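You operate a simulated robot arm through the tools that you are given. There is no shell and no other tool.

The job below is to be done with a simulated robot arm. You get a single attempt, and the scene is never put back.

## Task
Put things in order on the top of the lidded carton. At the end: the orange cap stands where the cream cap stood; the clear skimmer cup stands where the brown brush stood; the cream cap stands where the clear skimmer cup stood; the brown brush is on the green tin; whatever was shut is shut again. Leave all else as you found it, and nothing knocked over.

It is judged by the outcome, as a careful person would: the job done as asked, and still so three seconds after it is handed in. It fails if anything else is knocked over, pushed out of place, dropped, spilled or broken. Lids that push on must go on centred and level and be pressed home; caps that screw on are set level and turned clockwise until they are tight.

## Robot
A 7-joint arm with a two-finger parallel gripper, fixed in place. Base frame: the origin is at the foot of the arm, x ahead of it, y to its left, z up; the work surface is at about z = 0. Lengths are in m, angles in rad, forces in N, time in s.
With the tool pointing down near the work surface it reaches from about 0.24 to 0.62 m from the base axis. Its first joint turns from -1.152 to 1.152 rad. Payload 2.6 kg.
The TCP is the grasp point between the finger pads, 0.03 m short of the fingertips. In the tool frame z runs along the fingers and y along their closing line. Largest opening 0.094 m; finger width 0.028, thickness 0.01; the body of the gripper, 0.05 by 0.096 m, starts 0.055 m behind the TCP.
Orientation is that of the tool frame in the base frame, as [roll, pitch, yaw] about the fixed x, y, z axes, in that order (R = Rz(yaw) Ry(pitch) Rx(roll)). With the fingers straight down and closing along the base's y, the tool's x points along the base's -x, its y along +y and its z along -z.

## Interface
- The arm moves only by the tool send_rows. Its argument "rows" is one flat list of numbers, 7 for each row, row after row: the turn, a rotation vector about the base's x, y, z in rad, then the shift along the base's x, y, z in m, then the gripper command, from -1 (fully open) to 1 (shut), values between in proportion. In form: [rx, ry, rz, tx, ty, tz, gripper, rx, ry, rz, tx, ty, tz, gripper, ...]. A call has 1 to 20 rows; each row shifts and turns the commanded pose from where the row before left it. Rows are played at 5 a second. More than 0.05 m and 0.15 rad between two rows, or a gripper value outside its range, and nothing of the call is played. A pose out of reach is approached as far as the arm can. The call stops where the force on the tool passes 40 N (or 10 N more than at its start, if that is more) or the arm is blocked; 0.2 s more then pass. Each finger travels about 0.072 m/s and halts on what it meets, pressing with about 26 N; the grip force reading is that of the motor and also rises with nothing between the fingers. The clock runs only during rows and for 0.2 s after the last one: add rows that do not move to give the fingers time. It gives the time, the measured TCP pose, the force on the tool (base axes), the opening and the grip force at its end, in the units of the frame above (readings bear some noise), with the torque about the TCP (base axes, N m) and any sound that the robot's microphone picked up.
- Cameras (640 x 400 px; columns grow to the right, rows downward): "scene" is fixed at [0.0088, 0.4234, 0.5826]; the picture's right is [-0.94, -0.35, 0.00], its down [-0.19, 0.51, -0.84] and it looks along [0.29, -0.78, -0.55] (base axes); focal length 310 px, centre (320, 200). "wrist" rides on the gripper at [0.076, 0.014, -0.103] in the tool frame; the picture's right is [-0.18, 0.98, 0.00], its down [-0.75, -0.14, -0.64] and it looks along [-0.63, -0.12, 0.77] (tool axes); focal length 243 px, centre (320, 200). There is no depth. A picture from a camera that has moved, and an enlarged one, comes with that camera's place and axes in the base frame and with its lens. The place of the scene camera against the robot may be out by one fixed shift of up to 0.025 m in any direction.
- camera(camera): a new picture of that camera. The clock stands still meanwhile.
- close_up(camera, box): a new picture of the part [left, top, right, bottom] of that camera's present view, enlarged. The clock stands still meanwhile.
- hand_in(): hands the job in; it is judged then, once.

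Places have to be worked out from the pictures, the camera data and where the tool is seen. Open the gripper and draw the arm clear of the work before you hand the job in, unless the task says otherwise.

The tools are called as name(argument=value, ...) on one line, values as JSON. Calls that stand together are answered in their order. send_rows: Moves the arm, as the interface text tells. Its arguments: {"type":"object","properties":{"rows":{"type":"array","items":{"type":"number"}}},"required":["rows"]} The other tools are called the same way: camera (camera) takes a picture; close_up (camera, box) takes an enlarged picture of a part of a camera's view; hand_in () hands the job in.

At the start:

```text
t: 0.0
position: [0.334, -0.1994, 0.3101]
tool_rot: [3.141, 0.001, 3.14]
wrist_force: [-0.1, -0.7, 0.4]
torque: [-0.01, 0.0, -0.04]
opening: 0.0941
grasp_force: 0.1
```

scene: 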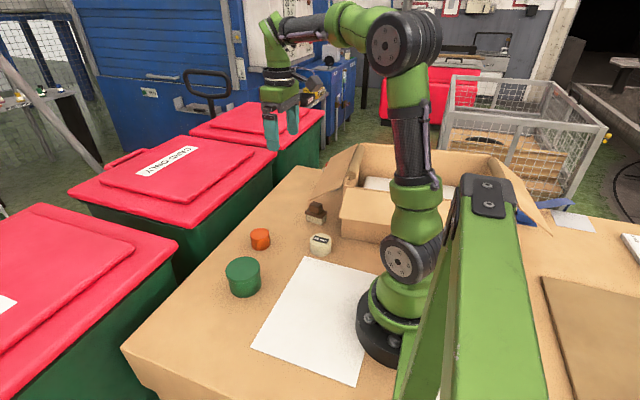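
wrist: 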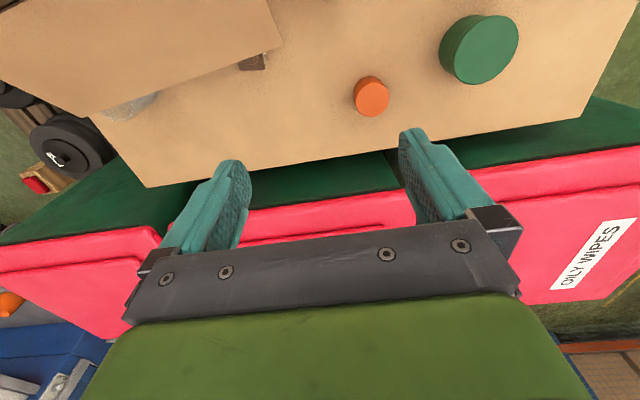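

I'll start by looking closer at the scene: a green tin, orange cap, cream cap, brown brush are visible, and something clear near an open-flapped box. Taking enlarged pictures.

close_up(camera="scene", box=[200, 140, 400, 320])

close_up(camera="wrist", box=[80, 0, 560, 200])

close_up(camera="scene", box=[290, 180, 350, 260])

```text
2.22 times, centred on (300, 230) of scene
camera zoom: at [0.0088, 0.4234, 0.5826], right [-0.94, -0.35, 0.0], down [-0.19, 0.51, -0.84], along [0.29, -0.78, -0.55], focal length 688 px, centre (364, 133)
```

zoom: 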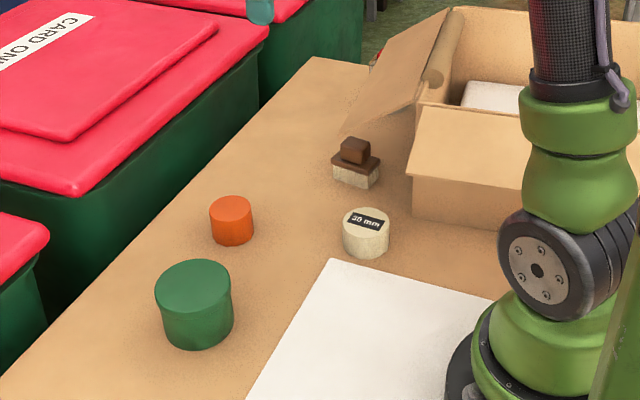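

```text
1.33 times, centred on (320, 100) of wrist
camera zoom: at [0.2585, -0.1852, 0.4139], right [0.18, 0.98, 0.0], down [0.75, -0.14, 0.64], along [0.63, -0.12, -0.77], focal length 324 px, centre (320, 333)
```

zoom: 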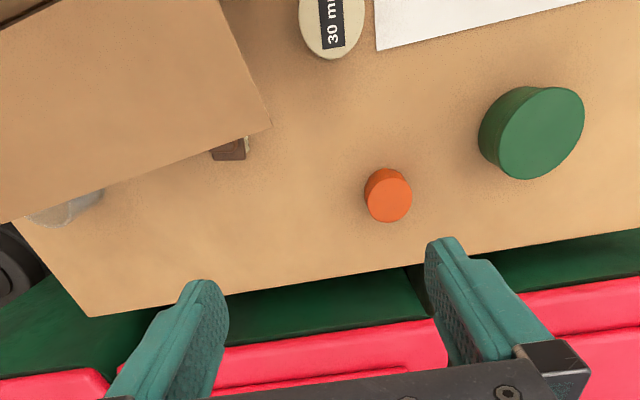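

```text
5.00 times, centred on (320, 220) of scene
camera zoom: at [0.0088, 0.4234, 0.5826], right [-0.94, -0.35, 0.0], down [-0.19, 0.51, -0.84], along [0.29, -0.78, -0.55], focal length 1548 px, centre (320, 100)
```

zoom: 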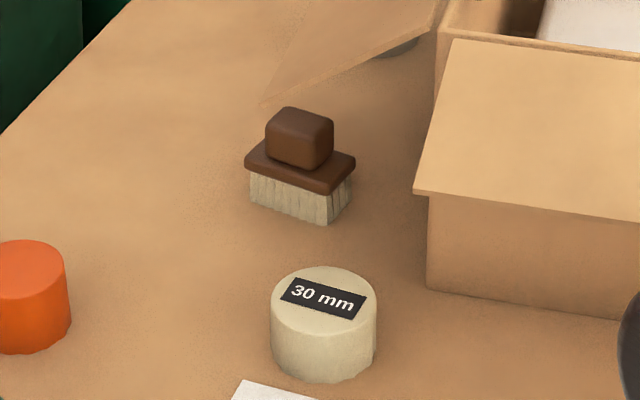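

Objects estimated so far: orange cap ≈(0.386,-0.131), cream cap ≈(0.235,-0.171), brush ≈(0.29,-0.286) near/under a box flap edge (flap corner ≈(0.29,-0.235,0.10)), tin ≈(0.34,0.0), cup ≈(0.33,-0.49) behind the flap. I turn the wrist so its camera looks along -y to see the flap, brush and cup better.

send_rows(rows=[0, 0, -0.1428, 0.008, -0.005, 0.004, -1, 0, 0, -0.1428, 0.008, -0.005, 0.004, -1, 0, 0, -0.1428, 0.008, -0.005, 0.004, -1, 0, 0, -0.1428, 0.008, -0.005, 0.004, -1, 0, 0, -0.1428, 0.008, -0.005, 0.004, -1, 0, 0, -0.1428, 0.008, -0.005, 0.004, -1, 0, 0, -0.1428, 0.008, -0.005, 0.004, -1, 0, 0, -0.1428, 0.008, -0.005, 0.004, -1, 0, 0, -0.1428, 0.008, -0.005, 0.004, -1, 0, 0, -0.1428, 0.008, -0.005, 0.004, -1, 0, 0, -0.1428, 0.008, -0.005, 0.004, -1, 0, 0, 0, 0, 0, 0, -1])

camera(camera="wrist")

camera(camera="scene")

```text
t: 2.6
position: [0.4226, -0.2558, 0.3553]
tool_rot: [3.141, 0.0, 1.566]
wrist_force: [0.1, -0.5, -0.2]
torque: [0.01, 0.02, 0.03]
opening: 0.0943
grasp_force: 0.1
```

```text
taken
camera wrist: at [0.437, -0.1793, 0.4575], right [0.98, -0.19, 0.0], down [-0.14, -0.75, 0.64], along [-0.12, -0.63, -0.77], focal length 243 px, centre (320, 200)
```

wrist: 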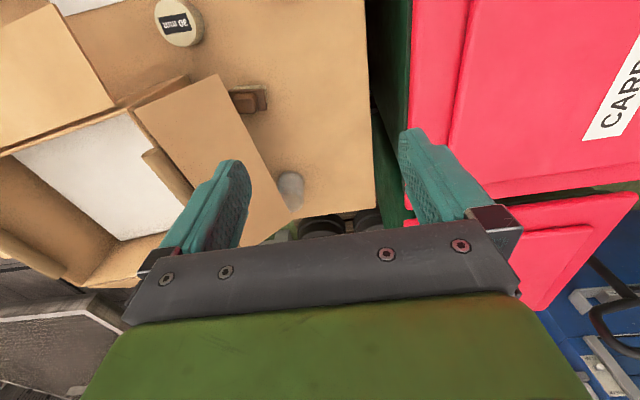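

```text
taken
```

scene: 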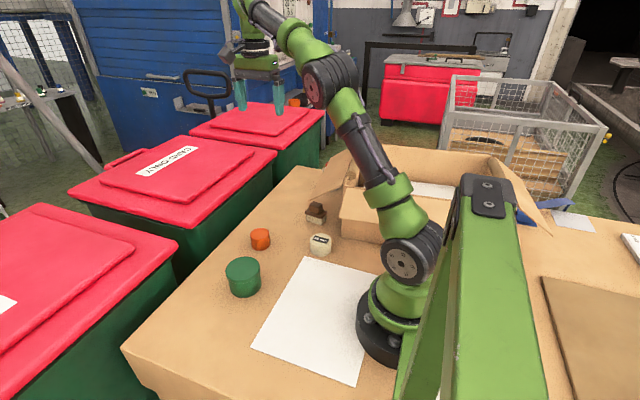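

Now I can see the flap leaning out, with the brush and the cup just outside its edge. Enlarging this view.

close_up(camera="wrist", box=[130, 0, 410, 240])

close_up(camera="wrist", box=[200, 70, 350, 230])

```text
1.67 times, centred on (270, 120) of wrist
camera zoom: at [0.437, -0.1793, 0.4575], right [0.98, -0.19, 0.0], down [-0.14, -0.75, 0.64], along [-0.12, -0.63, -0.77], focal length 404 px, centre (403, 333)
```

zoom: 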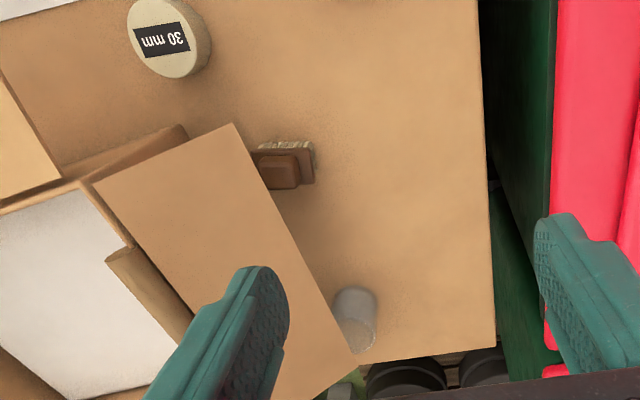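

```text
2.50 times, centred on (275, 150) of wrist
camera zoom: at [0.437, -0.1793, 0.4575], right [0.98, -0.19, 0.0], down [-0.14, -0.75, 0.64], along [-0.12, -0.63, -0.77], focal length 606 px, centre (432, 325)
```

zoom: 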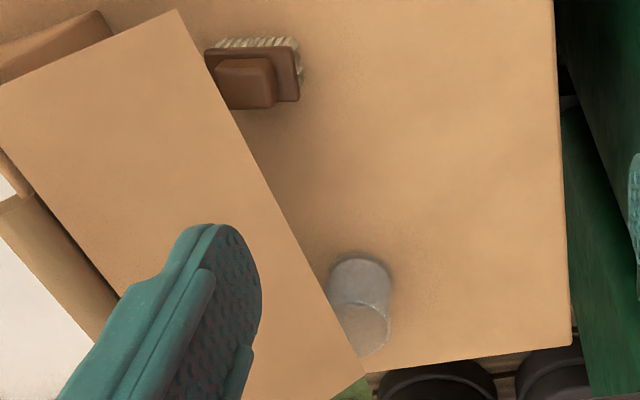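

The flap's outer edge runs from ≈(0.290,-0.233,0.103) to ≈(0.320,-0.506,0.107), and both the brush (≈(0.289,-0.293)) and cup (≈(0.315,-0.487)) sit half under it, so I'll need a tilted approach from +x. I turn back to yaw π and test a 45° tilt in free air for a better look at the brush.

send_rows(rows=[0, 0, 0.1428, 0, -0.003, 0, -1, 0, 0, 0.1428, 0, -0.003, 0, -1, 0, 0, 0.1428, 0, -0.003, 0, -1, 0, 0, 0.1428, 0, -0.003, 0, -1, 0, 0, 0.1428, 0, -0.003, 0, -1, 0, 0, 0.1428, 0, -0.003, 0, -1, 0, 0, 0.1428, 0, -0.003, 0, -1, 0, 0, 0.1428, 0, -0.003, 0, -1, 0, 0, 0.1428, 0, -0.003, 0, -1, 0, 0, 0.1428, 0, -0.003, 0, -1, 0, 0, 0.1428, 0, -0.003, 0, -1, 0, 0.131, 0, 0, 0, -0.01, -1, 0, 0.131, 0, 0, 0, -0.01, -1, 0, 0.131, 0, 0, 0, -0.01, -1, 0, 0.131, 0, 0, 0, -0.01, -1, 0, 0.131, 0, 0, 0, -0.01, -1, 0, 0.131, 0, 0, 0, -0.01, -1, 0, 0, 0, 0, 0, 0, -1])

camera(camera="wrist")

camera(camera="scene")

```text
t: 6.4
position: [0.3248, -0.2551, 0.3511]
tool_rot: [-3.14, -0.498, -3.125]
wrist_force: [0.8, 0.4, 0.4]
torque: [-0.01, -0.01, 0.02]
opening: 0.0939
grasp_force: 0.1
out of reach, approached as far as the arm can: row 12, 13, 14, 15, 16, 17
```

```text
taken
camera wrist: at [0.3076, -0.2412, 0.4777], right [0.14, 0.99, -0.09], down [0.97, -0.12, 0.2], along [0.19, -0.12, -0.97], focal length 243 px, centre (320, 200)
```

wrist: 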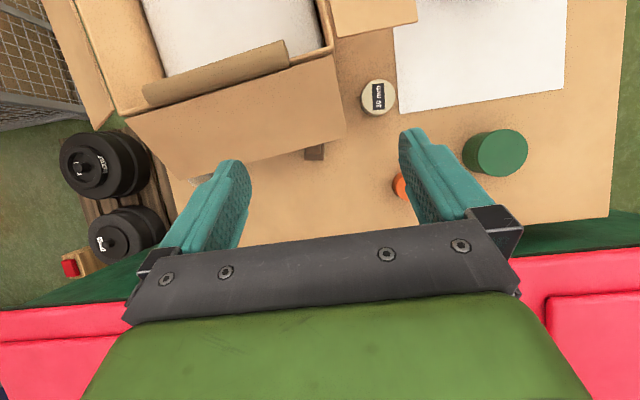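

```text
taken
```

scene: 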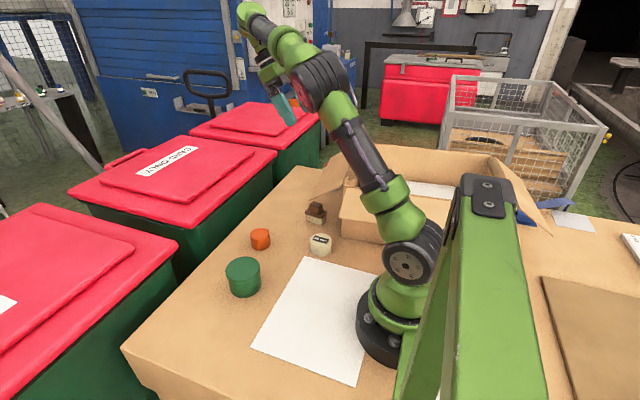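

The full 45° tilt at that height/radius was out of reach. I probe with a small shift inward and down to see how the commanded pose relates to the measured one.

send_rows(rows=[0, 0, 0, 0, 0, -0.03, -1, 0, 0, 0, 0, 0, -0.03, -1, 0, 0, 0, 0, 0, 0, -1])

```text
t: 7.2
position: [0.3259, -0.2583, 0.2905]
tool_rot: [-3.141, -0.495, -3.125]
wrist_force: [0.0, -0.6, -0.9]
torque: [0.02, 0.01, 0.05]
opening: 0.094
grasp_force: 0.1
```

The commanded pose now follows the measured one. I descend on the clear side (+x) of the flap while increasing tilt to 45° to look at the brush.

send_rows(rows=[0, 0, 0, 0.02, -0.01, -0.03, -1, 0, 0, 0, 0.02, -0.01, -0.03, -1, 0, 0, 0, 0.0, -0.01, -0.03, -1, 0, 0.06, 0, 0.0, -0.005, -0.02, -1, 0, 0.06, 0, 0, 0, -0.02, -1, 0, 0.06, 0, 0, 0, 0, -1, 0, 0.06, 0, 0, 0, 0, -1, 0, 0.05, 0, 0, 0, 0, -1, 0, 0, 0, 0, 0, 0, -1])

camera(camera="wrist")

camera(camera="scene")

```text
t: 9.2
position: [0.3658, -0.2902, 0.1598]
tool_rot: [3.136, -0.788, -3.121]
wrist_force: [-0.2, -0.1, 0.1]
torque: [0.0, -0.02, -0.01]
opening: 0.0939
grasp_force: 0.0
```

```text
taken
camera wrist: at [0.3839, -0.2772, 0.2874], right [0.11, 0.99, -0.13], down [0.99, -0.12, -0.08], along [-0.1, -0.12, -0.99], focal length 243 px, centre (320, 200)
```

wrist: 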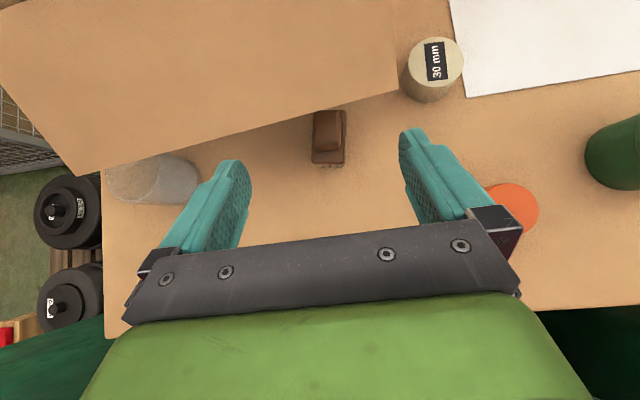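

```text
taken
```

scene: 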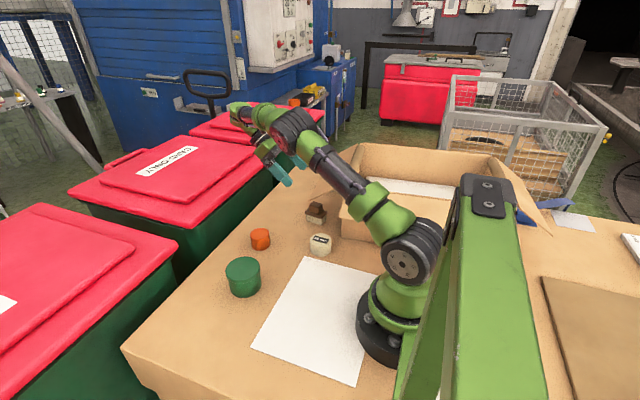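

45° tilt is reachable here. Enlarging the brush and the cup in this view.

close_up(camera="wrist", box=[250, 80, 410, 180])

close_up(camera="wrist", box=[80, 110, 240, 230])

```text
4.00 times, centred on (330, 130) of wrist
camera zoom: at [0.3839, -0.2772, 0.2874], right [0.11, 0.99, -0.13], down [0.99, -0.12, -0.08], along [-0.1, -0.12, -0.99], focal length 970 px, centre (280, 480)
```

zoom: 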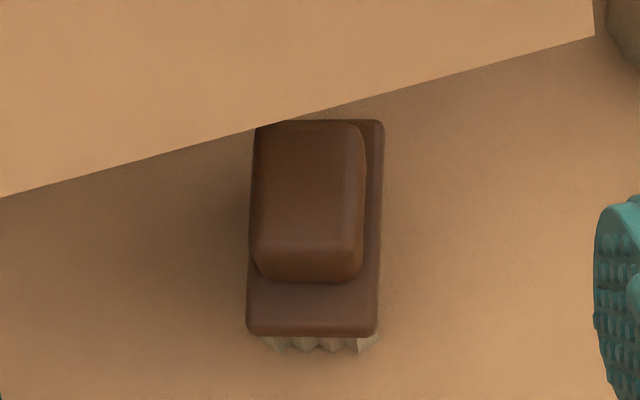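

```text
3.33 times, centred on (160, 170) of wrist
camera zoom: at [0.3839, -0.2772, 0.2874], right [0.11, 0.99, -0.13], down [0.99, -0.12, -0.08], along [-0.1, -0.12, -0.99], focal length 809 px, centre (853, 300)
```

zoom: 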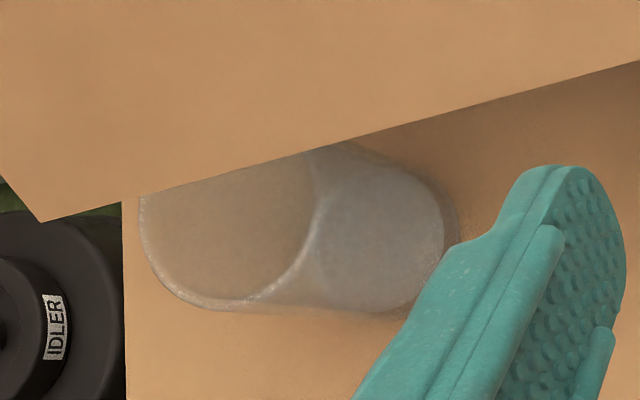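

Brush centre ≈(0.2915,-0.291), long axis about -8° from x, plate ≈0.059×0.035; flap edge there at x≈0.297, z≈0.104. I align the gripper yaw with the brush and move to a pre-grasp point 7 cm back along the tilted approach line.

send_rows(rows=[0, 0, -0.08, 0, 0, 0, -1, 0, 0, -0.08, 0, 0, 0, -1, 0, 0, 0, -0.006, -0.003, -0.025, -1, 0, 0, 0, -0.006, -0.003, -0.025, -1, 0, 0, 0, -0.005, -0.003, -0.023, -1, 0, 0, 0, 0, 0, 0, -1])

camera(camera="wrist")

close_up(camera="scene", box=[240, 140, 380, 240])

```text
t: 10.6
position: [0.3486, -0.3009, 0.0868]
tool_rot: [3.137, -0.79, 3.003]
wrist_force: [-0.3, 0.1, -0.1]
torque: [0.0, -0.03, 0.02]
opening: 0.0941
grasp_force: 0.0
```

```text
taken
camera wrist: at [0.369, -0.2887, 0.2147], right [0.27, 0.95, -0.13], down [0.96, -0.28, -0.08], along [-0.11, -0.1, -0.99], focal length 243 px, centre (320, 200)
```

wrist: 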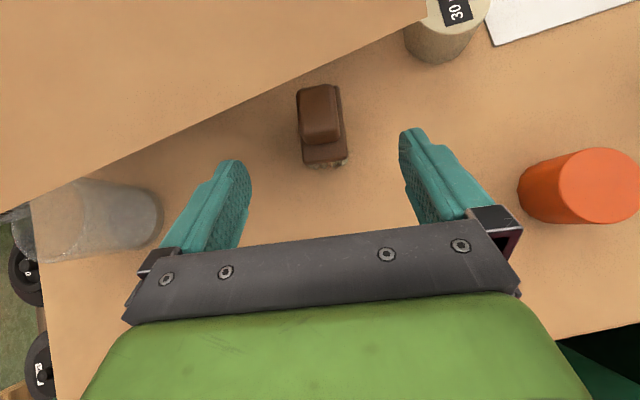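

```text
4.00 times, centred on (310, 190) of scene
camera zoom: at [0.0088, 0.4234, 0.5826], right [-0.94, -0.35, 0.0], down [-0.19, 0.51, -0.84], along [0.29, -0.78, -0.55], focal length 1239 px, centre (360, 240)
```

zoom: 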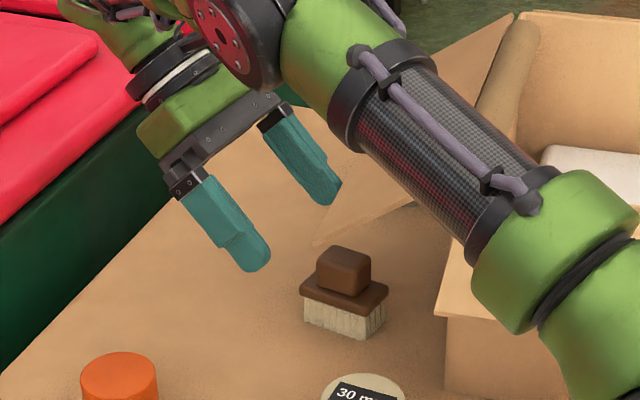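

The gripper is lined up with the brush and clear of the flap. The forearm passes near the box, so I check the whole scene before going further.

camera(camera="scene")

close_up(camera="wrist", box=[230, 60, 430, 200])

```text
taken
```

scene: 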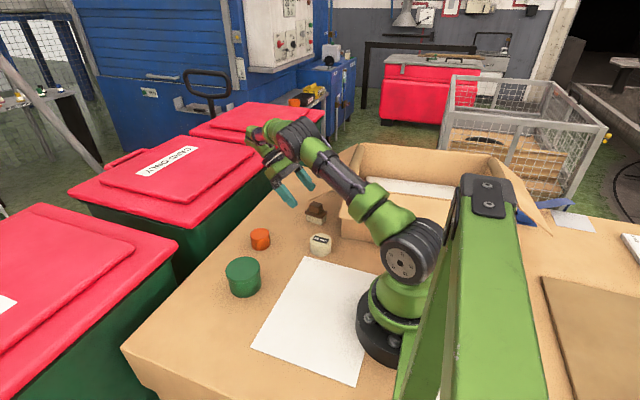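

```text
2.86 times, centred on (330, 130) of wrist
camera zoom: at [0.369, -0.2887, 0.2147], right [0.27, 0.95, -0.13], down [0.96, -0.28, -0.08], along [-0.11, -0.1, -0.99], focal length 693 px, centre (291, 400)
```

zoom: 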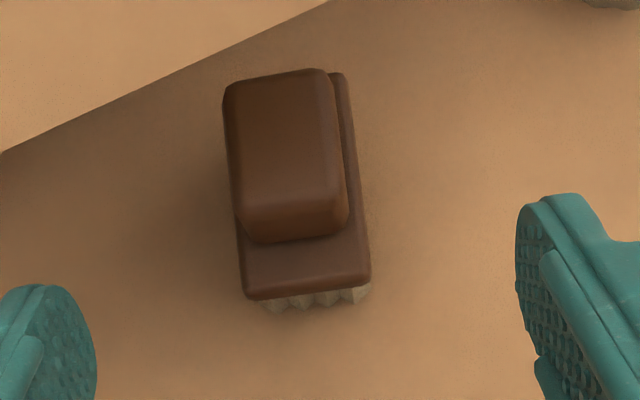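

Brush refined to centre ≈(0.293,-0.290), yaw matched. I advance along the tool axis to the grasp point (0.300,-0.291,0.037), fingers still open.

send_rows(rows=[0, 0, 0, -0.0122, 0.0025, -0.0124, -1, 0, 0, 0, -0.0122, 0.0025, -0.0124, -1, 0, 0, 0, -0.0122, 0.0025, -0.0124, -1, 0, 0, 0, -0.012, 0.0024, -0.0124, -1, 0, 0, 0, 0, 0, 0, -1])

camera(camera="wrist")

close_up(camera="scene", box=[250, 150, 370, 240])

```text
t: 11.8
position: [0.2992, -0.2916, 0.0382]
tool_rot: [3.138, -0.787, 3.002]
wrist_force: [-0.2, -0.9, -0.1]
torque: [-0.01, 0.02, 0.03]
opening: 0.0939
grasp_force: 0.2
```

```text
taken
camera wrist: at [0.321, -0.2794, 0.1652], right [0.27, 0.95, -0.13], down [0.96, -0.28, -0.08], along [-0.11, -0.1, -0.99], focal length 243 px, centre (320, 200)
```

wrist: 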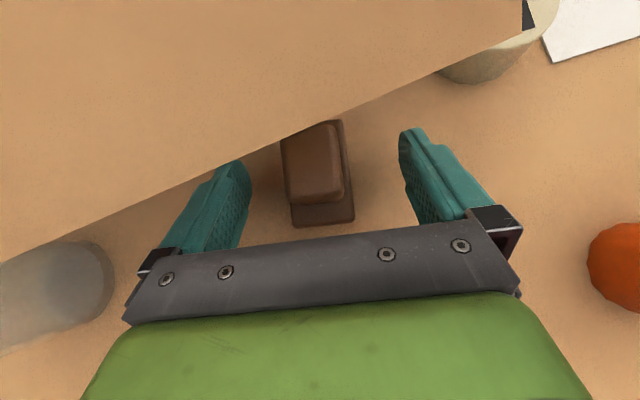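

```text
4.44 times, centred on (310, 195) of scene
camera zoom: at [0.0088, 0.4234, 0.5826], right [-0.94, -0.35, 0.0], down [-0.19, 0.51, -0.84], along [0.29, -0.78, -0.55], focal length 1376 px, centre (364, 222)
```

zoom: 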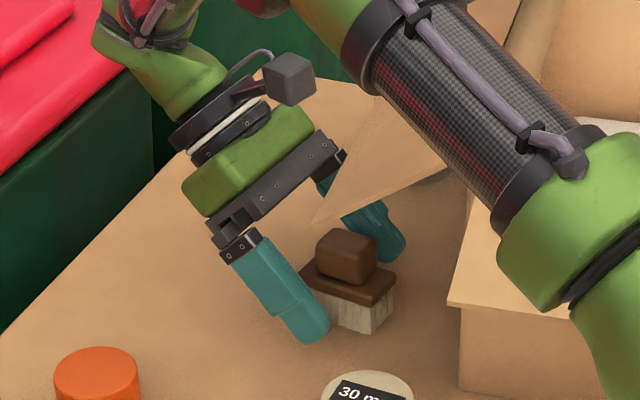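

Fingers straddle the brush with good clearance from flap and table. I close the gripper.

send_rows(rows=[0, 0, 0, 0, 0, 0, 0.2, 0, 0, 0, 0, 0, 0, 0.5, 0, 0, 0, 0, 0, 0, 1, 0, 0, 0, 0, 0, 0, 1, 0, 0, 0, 0, 0, 0, 1])

camera(camera="wrist")

```text
t: 13.0
position: [0.2998, -0.2899, 0.0386]
tool_rot: [3.137, -0.788, 3.002]
wrist_force: [0.1, -0.1, -0.1]
torque: [-0.03, -0.01, -0.01]
opening: 0.0396
grasp_force: 25.8
```

```text
taken
camera wrist: at [0.3212, -0.2795, 0.1652], right [0.27, 0.95, -0.13], down [0.96, -0.28, -0.08], along [-0.11, -0.1, -0.99], focal length 243 px, centre (320, 200)
```

wrist: 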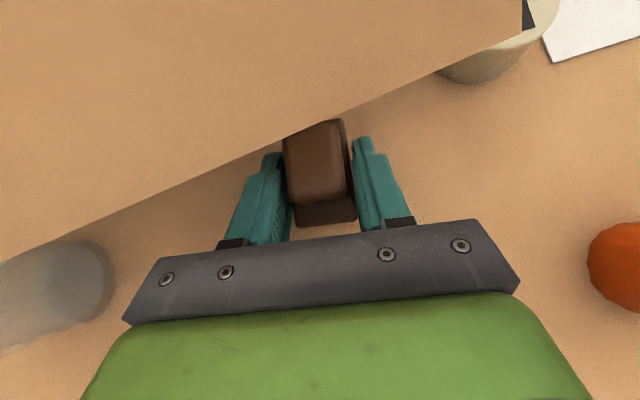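

Brush gripped (opening 0.040, grip 26 N). I lift it 8 mm, then draw it straight out from under the flap along +x before raising it.

send_rows(rows=[0, 0, 0, 0, 0, 0.004, 1, 0, 0, 0, 0, 0, 0.004, 1, 0, 0, 0, 0.015, 0, 0.002, 1, 0, 0, 0, 0.02, 0, 0.002, 1, 0, 0, 0, 0.02, 0, 0.002, 1, 0, 0, 0, 0.015, 0.005, 0.01, 1, 0, 0, 0, 0, 0.01, 0.02, 1, 0, 0, 0, 0, 0, 0, 1])

camera(camera="wrist")

camera(camera="scene")

```text
t: 14.8
position: [0.3693, -0.2737, 0.0807]
tool_rot: [3.137, -0.789, 3.003]
wrist_force: [-1.1, -0.2, -0.8]
torque: [-0.03, 0.0, -0.01]
opening: 0.0396
grasp_force: 26.2
```

```text
taken
camera wrist: at [0.3909, -0.2638, 0.2091], right [0.27, 0.96, -0.13], down [0.96, -0.28, -0.08], along [-0.11, -0.1, -0.99], focal length 243 px, centre (320, 200)
```

wrist: 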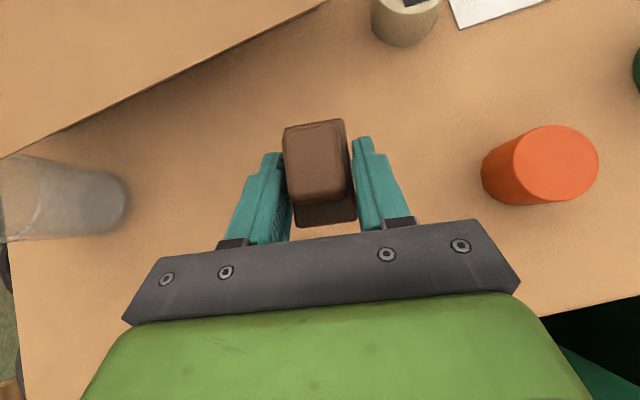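

```text
taken
```

scene: 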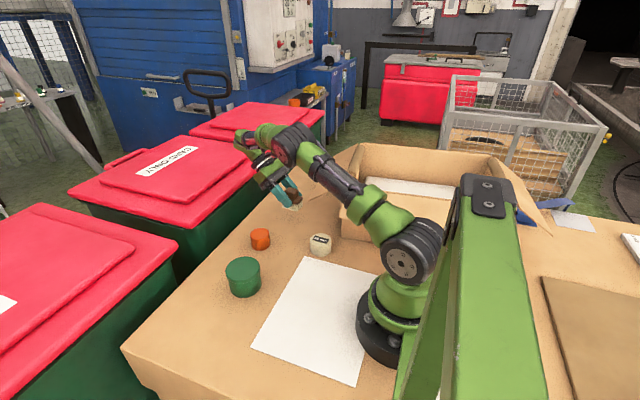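

Brush held clear of the flap. I raise it and carry it toward the tin, stopping short to locate the tin accurately.

send_rows(rows=[0, 0, 0, 0, 0, 0.035, 1, 0, 0, 0, 0, 0, 0.035, 1, 0, 0, 0, 0, 0.01, 0.035, 1, 0, 0, 0, -0.002, 0.03, 0.015, 1, 0, 0, 0, -0.002, 0.03, 0, 1, 0, 0, 0, -0.003, 0.03, 0, 1, 0, 0, 0, -0.002, 0.03, 0, 1, 0, 0, 0, 0, 0.015, 0, 1, 0, 0, 0, 0, 0, 0, 1])

camera(camera="wrist")

close_up(camera="scene", box=[200, 150, 360, 310])

```text
t: 16.8
position: [0.3587, -0.1324, 0.191]
tool_rot: [3.138, -0.788, 3.001]
wrist_force: [0.0, 0.1, -0.4]
torque: [0.0, 0.02, 0.02]
opening: 0.0395
grasp_force: 26.2
out of reach, approached as far as the arm can: row 3
```

```text
taken
camera wrist: at [0.3809, -0.1223, 0.3179], right [0.27, 0.95, -0.13], down [0.96, -0.28, -0.08], along [-0.11, -0.1, -0.99], focal length 243 px, centre (320, 200)
```

wrist: 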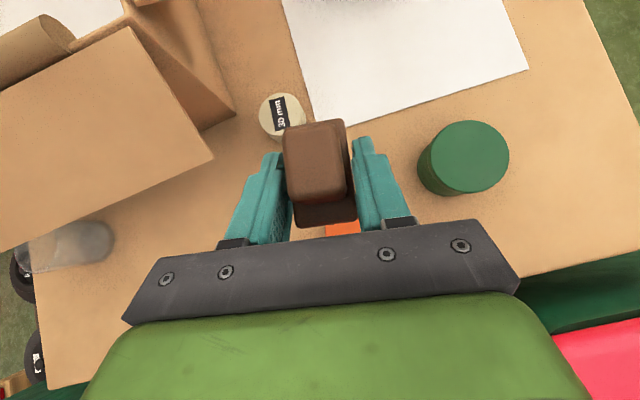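

```text
2.50 times, centred on (280, 230) of scene
camera zoom: at [0.0088, 0.4234, 0.5826], right [-0.94, -0.35, 0.0], down [-0.19, 0.51, -0.84], along [0.29, -0.78, -0.55], focal length 774 px, centre (420, 125)
```

zoom: 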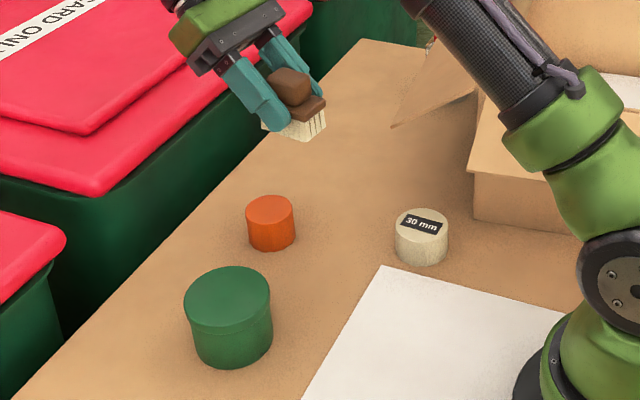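

Tin ≈(0.350,0.009), top diameter ≈0.08, height ≈0.055-0.06. I enlarge both views of the tin for a more accurate height.

close_up(camera="scene", box=[210, 245, 280, 305])

close_up(camera="wrist", box=[400, 100, 530, 210])

```text
6.67 times, centred on (245, 275) of scene
camera zoom: at [0.0088, 0.4234, 0.5826], right [-0.94, -0.35, 0.0], down [-0.19, 0.51, -0.84], along [0.29, -0.78, -0.55], focal length 2064 px, centre (820, -300)
```

zoom: 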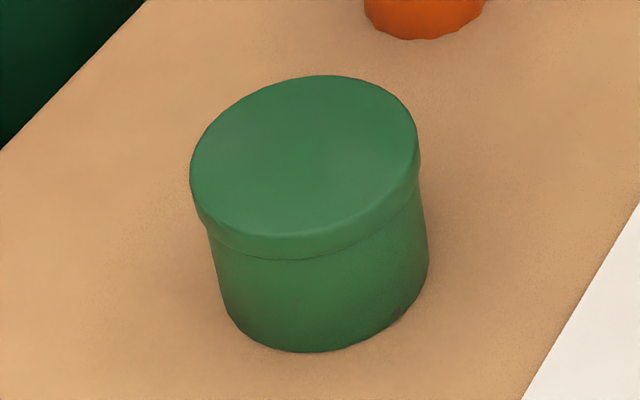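

```text
3.64 times, centred on (465, 155) of wrist
camera zoom: at [0.3809, -0.1223, 0.3179], right [0.27, 0.95, -0.13], down [0.96, -0.28, -0.08], along [-0.11, -0.1, -0.99], focal length 882 px, centre (-207, 364)
```

zoom: 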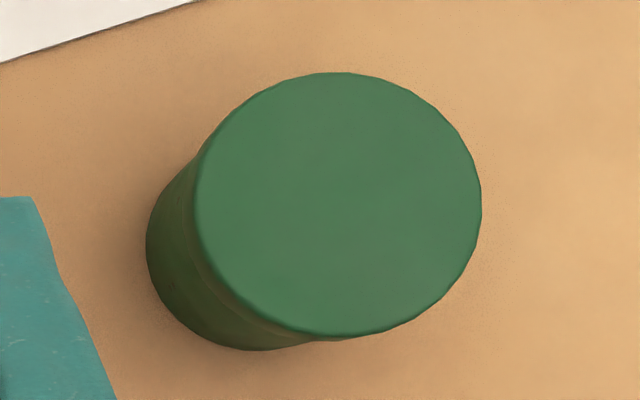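

Tin top centre ≈(0.3495,0.010), height ≈0.060. The brush bottom is 0.0386 below the TCP and its centre 7 mm toward -x of the TCP; I carry it above the tin and descend to a few mm above.

send_rows(rows=[0, 0, 0, 0, 0.03, 0, 1, 0, 0, 0, 0, 0.03, 0, 1, 0, 0, 0, 0, 0.03, 0, 1, 0, 0, 0, 0, 0.03, 0, 1, 0, 0, 0, -0.002, 0.0224, 0, 1, 0, 0, 0, 0, 0, -0.03, 1, 0, 0, 0, 0, 0, -0.03, 1, 0, 0, 0, 0, 0, -0.02, 1, 0, 0, 0, 0, 0, 0, 1])

camera(camera="wrist")

close_up(camera="scene", box=[190, 200, 300, 310])

```text
t: 18.8
position: [0.3576, 0.0071, 0.1095]
tool_rot: [3.136, -0.789, 3.002]
wrist_force: [-0.3, -0.2, -0.2]
torque: [0.01, -0.01, 0.01]
opening: 0.0392
grasp_force: 26.1
```

```text
taken
camera wrist: at [0.3788, 0.0183, 0.2361], right [0.27, 0.95, -0.13], down [0.96, -0.28, -0.08], along [-0.11, -0.1, -0.99], focal length 243 px, centre (320, 200)
```

wrist: 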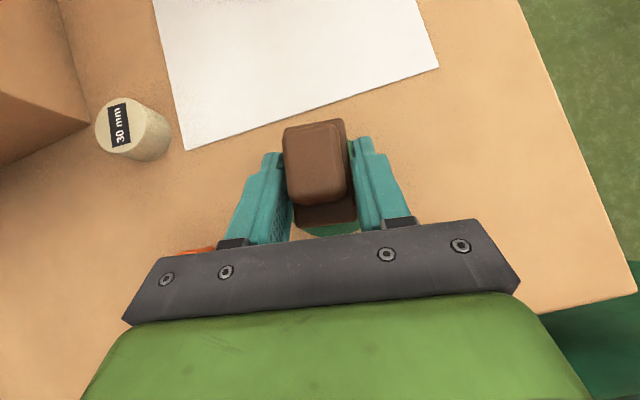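

```text
3.64 times, centred on (245, 255) of scene
camera zoom: at [0.0088, 0.4234, 0.5826], right [-0.94, -0.35, 0.0], down [-0.19, 0.51, -0.84], along [0.29, -0.78, -0.55], focal length 1126 px, centre (593, 0)
```

zoom: 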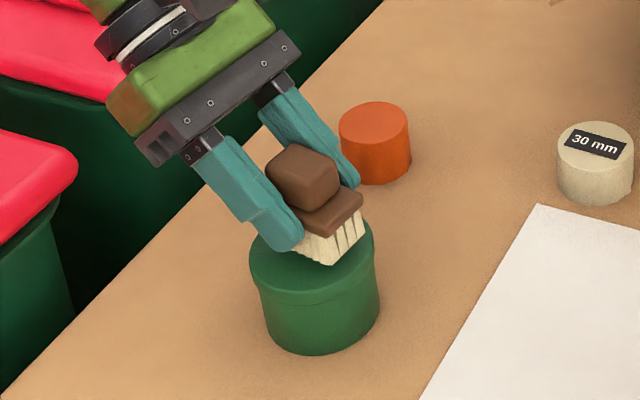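

Brush is above the tin, about 1 cm to go. I nudge +3 mm in y and lower gently, watching the force.

send_rows(rows=[0, 0, 0, -0.001, 0.0025, -0.004, 1, 0, 0, 0, 0, 0, -0.004, 1, 0, 0, 0, 0, 0, -0.001, 1, 0, 0, 0, 0, 0, 0, 1])

```text
t: 19.8
position: [0.3573, 0.0107, 0.1003]
tool_rot: [3.137, -0.79, 3.005]
wrist_force: [0.0, 0.1, -0.9]
torque: [-0.04, -0.01, -0.01]
opening: 0.0393
grasp_force: 26.3
```

No contact yet at z=0.1003 (brush bottom ≈0.062). I keep lowering in 1 mm steps with force watched.

send_rows(rows=[0, 0, 0, 0, 0, -0.001, 1, 0, 0, 0, 0, 0, -0.001, 1, 0, 0, 0, 0, 0, 0, 1])

close_up(camera="scene", box=[210, 230, 280, 300])

```text
t: 20.6
position: [0.3565, 0.0118, 0.0985]
tool_rot: [3.136, -0.79, 3.003]
wrist_force: [-0.3, 0.1, -0.8]
torque: [0.01, 0.0, -0.04]
opening: 0.0398
grasp_force: 26.2
```

```text
5.71 times, centred on (245, 265) of scene
camera zoom: at [0.0088, 0.4234, 0.5826], right [-0.94, -0.35, 0.0], down [-0.19, 0.51, -0.84], along [0.29, -0.78, -0.55], focal length 1770 px, centre (749, -171)
```

zoom: 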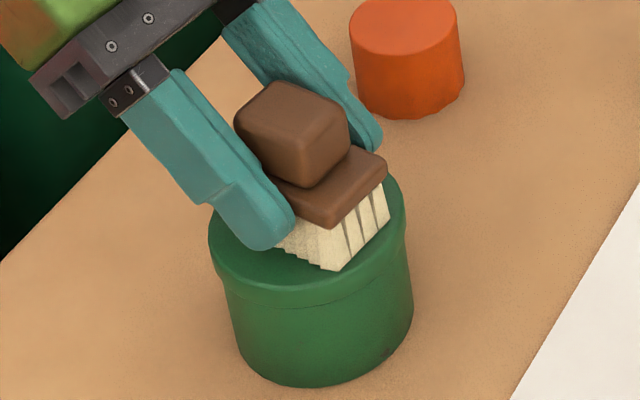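

Brush looks level and just above the tin lid; still no contact force. Continuing down in 1 mm steps.

send_rows(rows=[0, 0, 0, 0, 0, -0.001, 1, 0, 0, 0, 0, 0, -0.001, 1, 0, 0, 0, 0, 0, 0, 1])

```text
t: 21.4
position: [0.3588, 0.0107, 0.0977]
tool_rot: [3.136, -0.789, 3.0]
wrist_force: [-5.6, -0.6, 17.0]
torque: [-0.07, 0.25, 0.0]
opening: 0.0395
grasp_force: 26.1
```

Contact made (17 N up). I back off by about 1 mm to relax the force before releasing.

send_rows(rows=[0, 0, 0, 0, 0, 0.0008, 1, 0, 0, 0, 0, 0, 0, 1])

```text
t: 22.0
position: [0.3584, 0.0112, 0.0975]
tool_rot: [3.136, -0.788, 3.003]
wrist_force: [0.2, 0.0, 8.1]
torque: [0.0, -0.03, -0.02]
opening: 0.0392
grasp_force: 26.0
```

Light residual contact only; I open the fingers in stages while holding position.

send_rows(rows=[0, 0, 0, 0, 0, 0, 0.0, 0, 0, 0, 0, 0, 0, -0.3, 0, 0, 0, 0, 0, 0, -0.7, 0, 0, 0, 0, 0, 0, -0.7])

camera(camera="wrist")

close_up(camera="scene", box=[210, 230, 280, 300])

```text
t: 23.0
position: [0.3575, 0.0109, 0.0975]
tool_rot: [3.135, -0.789, 3.004]
wrist_force: [0.1, 0.1, -0.2]
torque: [-0.03, -0.02, -0.03]
opening: 0.08
grasp_force: 0.1
```

```text
taken
camera wrist: at [0.3787, 0.0219, 0.225], right [0.27, 0.95, -0.13], down [0.96, -0.28, -0.08], along [-0.11, -0.1, -0.99], focal length 243 px, centre (320, 200)
```

wrist: 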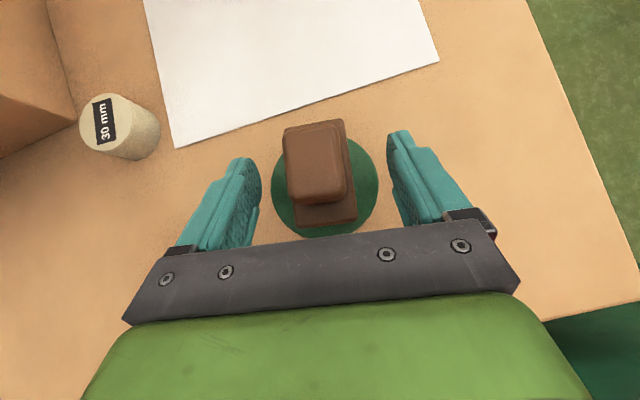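

```text
5.71 times, centred on (245, 265) of scene
camera zoom: at [0.0088, 0.4234, 0.5826], right [-0.94, -0.35, 0.0], down [-0.19, 0.51, -0.84], along [0.29, -0.78, -0.55], focal length 1770 px, centre (749, -171)
```

zoom: 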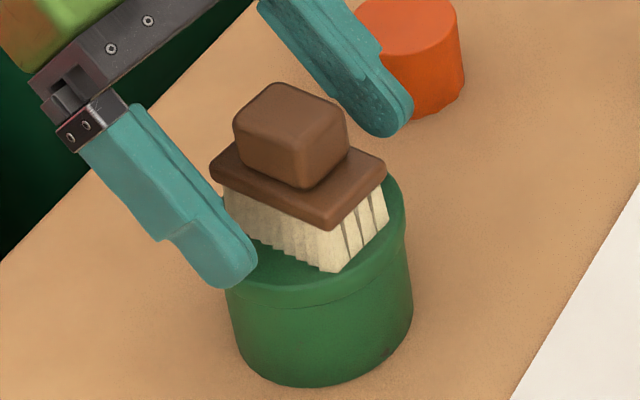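

The brush stands level and centred on the tin, released. I withdraw along the tool axis, then swing toward the cup side while turning the gripper so its approach comes from the (+x,+y) direction.

send_rows(rows=[0, 0, 0, 0.014, -0.002, 0.014, -0.7, 0, 0, 0, 0.014, -0.002, 0.014, -0.7, 0, 0, 0, 0.014, -0.002, 0.014, -0.7, 0, 0, 0, 0.014, -0.002, 0.014, -0.7, 0, 0, 0, 0.014, -0.002, 0.014, -0.7, 0, 0, 0.128, -0.006, -0.035, -0.001, -1, 0, 0, 0.128, -0.006, -0.035, -0.001, -1, 0, 0, 0.128, -0.006, -0.035, -0.001, -1, 0, 0, 0.128, -0.006, -0.035, -0.001, -1, 0, 0, 0.128, -0.006, -0.035, -0.001, -1, 0, 0, 0.128, -0.006, -0.035, -0.001, -1, 0, 0, 0, 0, 0, 0, -1])

camera(camera="wrist")

camera(camera="scene")

```text
t: 25.6
position: [0.3918, -0.2095, 0.1619]
tool_rot: [3.136, -0.788, -2.514]
wrist_force: [-0.3, -0.5, -0.3]
torque: [0.01, -0.01, 0.01]
opening: 0.0938
grasp_force: 0.1
```

```text
taken
camera wrist: at [0.3992, -0.1876, 0.2894], right [-0.47, 0.87, -0.13], down [0.88, 0.46, -0.08], along [-0.01, -0.15, -0.99], focal length 243 px, centre (320, 200)
```

wrist: 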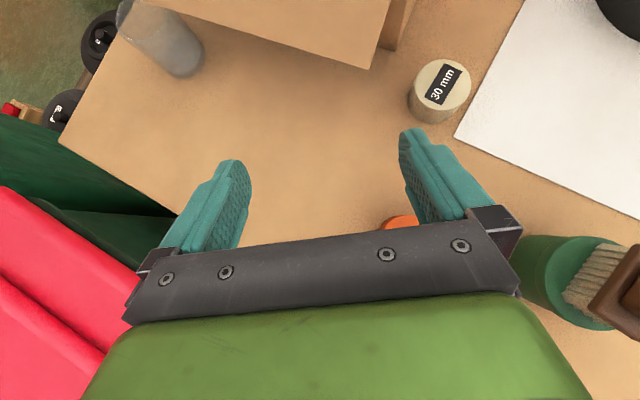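

```text
taken
```

scene: 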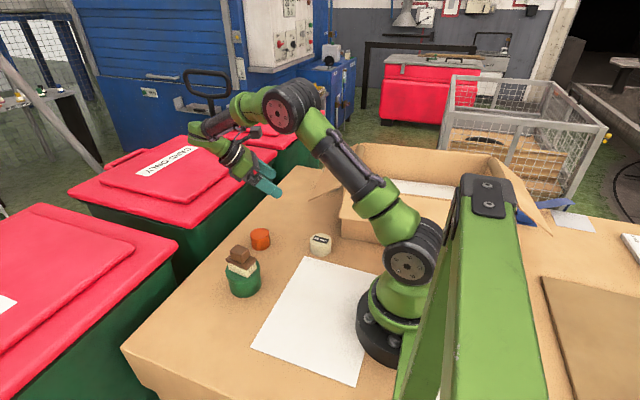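

Orientation now approaches from 36° between +x and +y. The cup is at upper left; I move to a pre-grasp about 7 cm back from it along a 52°-tilted axis.

send_rows(rows=[-0.035, 0.048, 0, -0.0045, -0.041, -0.014, -1, -0.035, 0.048, 0, -0.0045, -0.041, -0.014, -1, 0, 0, 0, -0.0045, -0.041, -0.014, -1, 0, 0, 0, -0.0045, -0.041, -0.014, -1, 0, 0, 0, -0.0045, -0.041, -0.014, -1, 0, 0, 0, -0.0045, -0.0395, -0.014, -1, 0, 0, 0, 0, 0, 0, -1])

camera(camera="wrist")

camera(camera="scene")

```text
t: 27.2
position: [0.3648, -0.4529, 0.0788]
tool_rot: [3.136, -0.907, -2.512]
wrist_force: [0.0, -0.2, -0.3]
torque: [0.01, 0.01, 0.02]
opening: 0.094
grasp_force: 0.1
```

```text
taken
camera wrist: at [0.3841, -0.4215, 0.203], right [-0.48, 0.86, -0.14], down [0.87, 0.45, -0.2], along [-0.11, -0.22, -0.97], focal length 243 px, centre (320, 200)
```

wrist: 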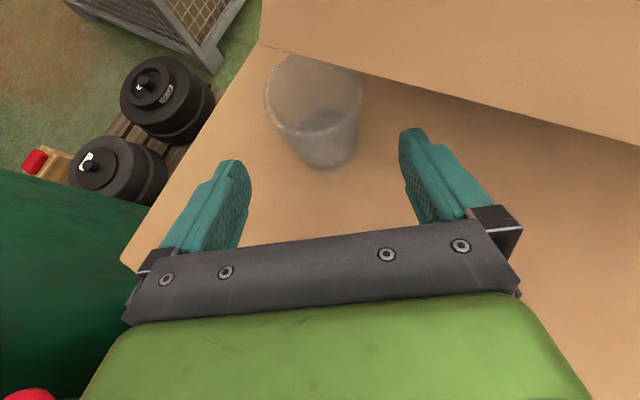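

```text
taken
```

scene: 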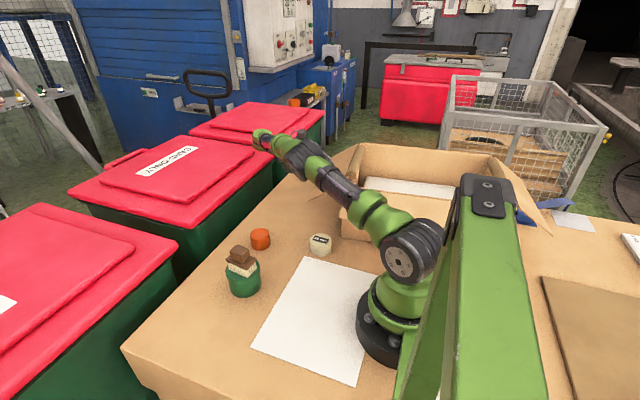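

Pre-grasp reached. I enlarge the cup and the place where the forearm crosses the box flap, to be sure of clearance.

close_up(camera="wrist", box=[230, 30, 430, 190])

close_up(camera="scene", box=[250, 130, 450, 270])

```text
2.50 times, centred on (330, 110) of wrist
camera zoom: at [0.3841, -0.4215, 0.203], right [-0.48, 0.86, -0.14], down [0.87, 0.45, -0.2], along [-0.11, -0.22, -0.97], focal length 606 px, centre (295, 425)
```

zoom: 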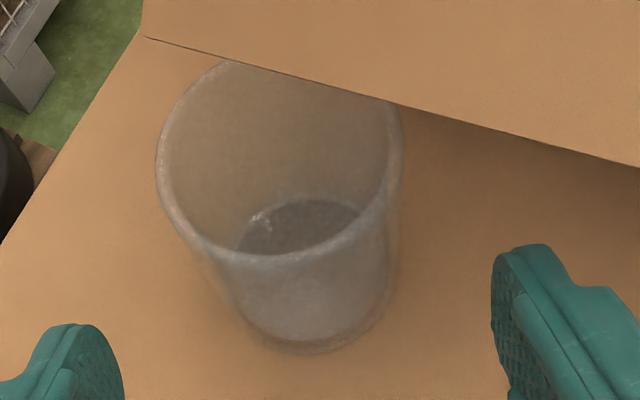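

```text
2.86 times, centred on (350, 200) of scene
camera zoom: at [0.0088, 0.4234, 0.5826], right [-0.94, -0.35, 0.0], down [-0.19, 0.51, -0.84], along [0.29, -0.78, -0.55], focal length 885 px, centre (234, 200)
```

zoom: 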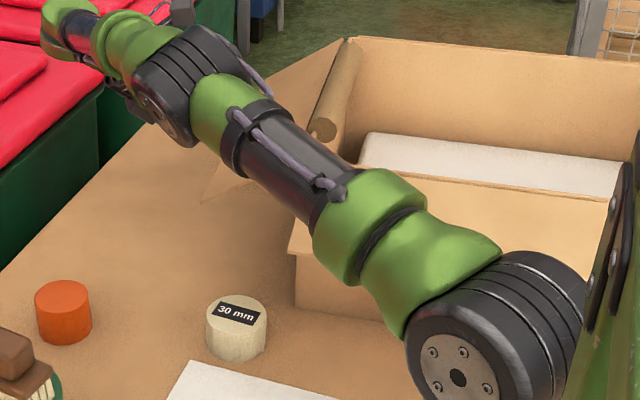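

Cup centre ≈(0.3125,-0.489), rim radius ≈0.030, height ≈0.068; the gripper is laterally centred to ~1 mm and the forearm is ≈6-8 cm above the flaps. I advance along the tool axis to the grasp point (0.319,-0.484,0.035).

send_rows(rows=[0, 0, 0, -0.0115, -0.0078, -0.011, -1, 0, 0, 0, -0.0115, -0.0078, -0.011, -1, 0, 0, 0, -0.0115, -0.0079, -0.011, -1, 0, 0, 0, -0.0113, -0.0079, -0.0105, -1, 0, 0, 0, 0, 0, 0, -1])

camera(camera="wrist")

```text
t: 28.4
position: [0.3179, -0.4835, 0.0353]
tool_rot: [3.135, -0.907, -2.514]
wrist_force: [0.0, 0.1, -0.4]
torque: [-0.01, -0.01, -0.02]
opening: 0.094
grasp_force: 0.0
```

```text
taken
camera wrist: at [0.3385, -0.4522, 0.1585], right [-0.48, 0.86, -0.14], down [0.87, 0.45, -0.2], along [-0.11, -0.22, -0.97], focal length 243 px, centre (320, 200)
```

wrist: 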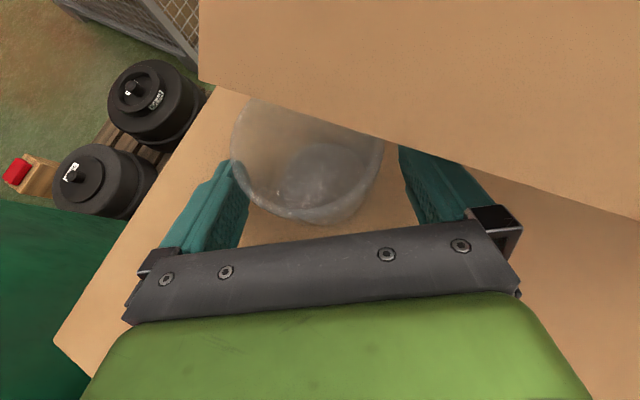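

Both fingers straddle the cup without contact. I close the gripper in stages.

send_rows(rows=[0, 0, 0, 0, 0, 0, -0.5, 0, 0, 0, 0, 0, 0, -0.2, 0, 0, 0, 0, 0, 0, 0.2, 0, 0, 0, 0, 0, 0, 1, 0, 0, 0, 0, 0, 0, 1, 0, 0, 0, 0, 0, 0, 1])

camera(camera="wrist")

```text
t: 29.8
position: [0.3199, -0.4835, 0.0335]
tool_rot: [3.137, -0.907, -2.513]
wrist_force: [-1.0, 0.3, 0.6]
torque: [0.0, 0.01, -0.02]
opening: 0.0659
grasp_force: 25.6
```

```text
taken
camera wrist: at [0.3387, -0.452, 0.1586], right [-0.48, 0.86, -0.14], down [0.87, 0.45, -0.2], along [-0.11, -0.22, -0.97], focal length 243 px, centre (320, 200)
```

wrist: 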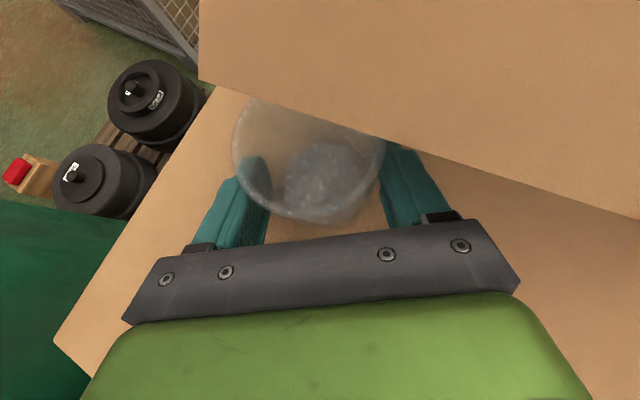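

Cup held (opening 0.066, 26 N). I lift it 8 mm, draw it out diagonally clear of the flap edge, then carry it level along +y parallel to the flap toward the brush's old place.

send_rows(rows=[0, 0, 0, 0, 0, 0.004, 1, 0, 0, 0, 0, 0, 0.005, 1, 0, 0, 0, 0.009, 0.0065, 0, 1, 0, 0, 0, 0.009, 0.0065, 0, 1, 0, 0, 0, 0.009, 0.0065, 0, 1, 0, 0, 0, 0.009, 0.0065, 0, 1, 0, 0, 0, 0, 0, 0, 1])

camera(camera="wrist")

```text
t: 31.4
position: [0.3542, -0.4591, 0.0438]
tool_rot: [3.136, -0.908, -2.514]
wrist_force: [0.0, 1.0, -0.9]
torque: [-0.01, -0.01, -0.02]
opening: 0.0659
grasp_force: 26.7
```

```text
taken
camera wrist: at [0.3744, -0.4265, 0.1676], right [-0.48, 0.86, -0.14], down [0.87, 0.45, -0.2], along [-0.11, -0.22, -0.97], focal length 243 px, centre (320, 200)
```

wrist: 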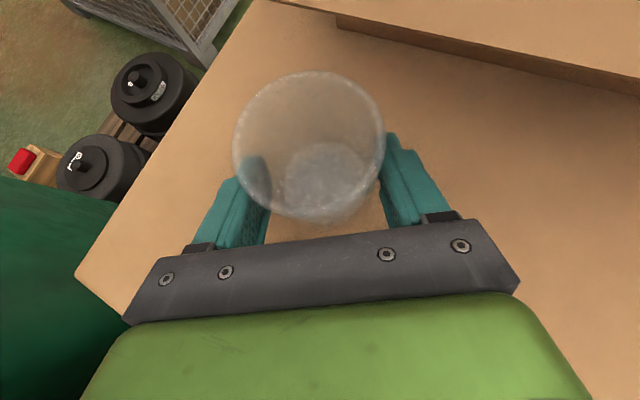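

The cup is out and held steady. I see a darker strip along the flap edge in this view, so I zoom in to make sure the flap hasn't been disturbed.

close_up(camera="wrist", box=[220, 0, 640, 200])

close_up(camera="scene", box=[260, 130, 420, 250])

```text
1.52 times, centred on (430, 100) of wrist
camera zoom: at [0.3744, -0.4265, 0.1676], right [-0.48, 0.86, -0.14], down [0.87, 0.45, -0.2], along [-0.11, -0.22, -0.97], focal length 370 px, centre (152, 352)
```

zoom: 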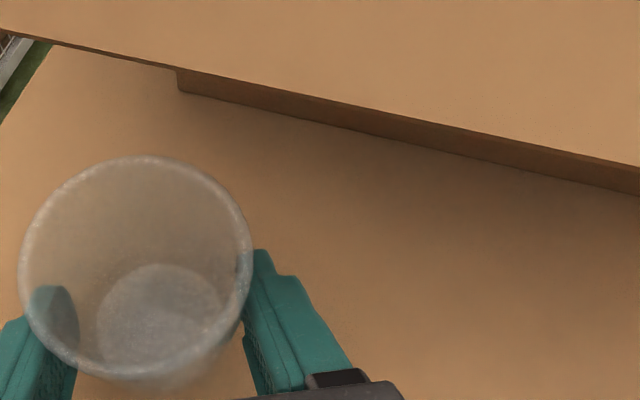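

```text
3.33 times, centred on (340, 190) of scene
camera zoom: at [0.0088, 0.4234, 0.5826], right [-0.94, -0.35, 0.0], down [-0.19, 0.51, -0.84], along [0.29, -0.78, -0.55], focal length 1032 px, centre (253, 233)
```

zoom: 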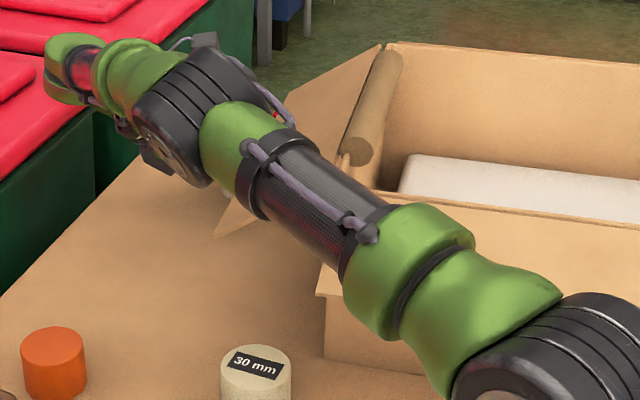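

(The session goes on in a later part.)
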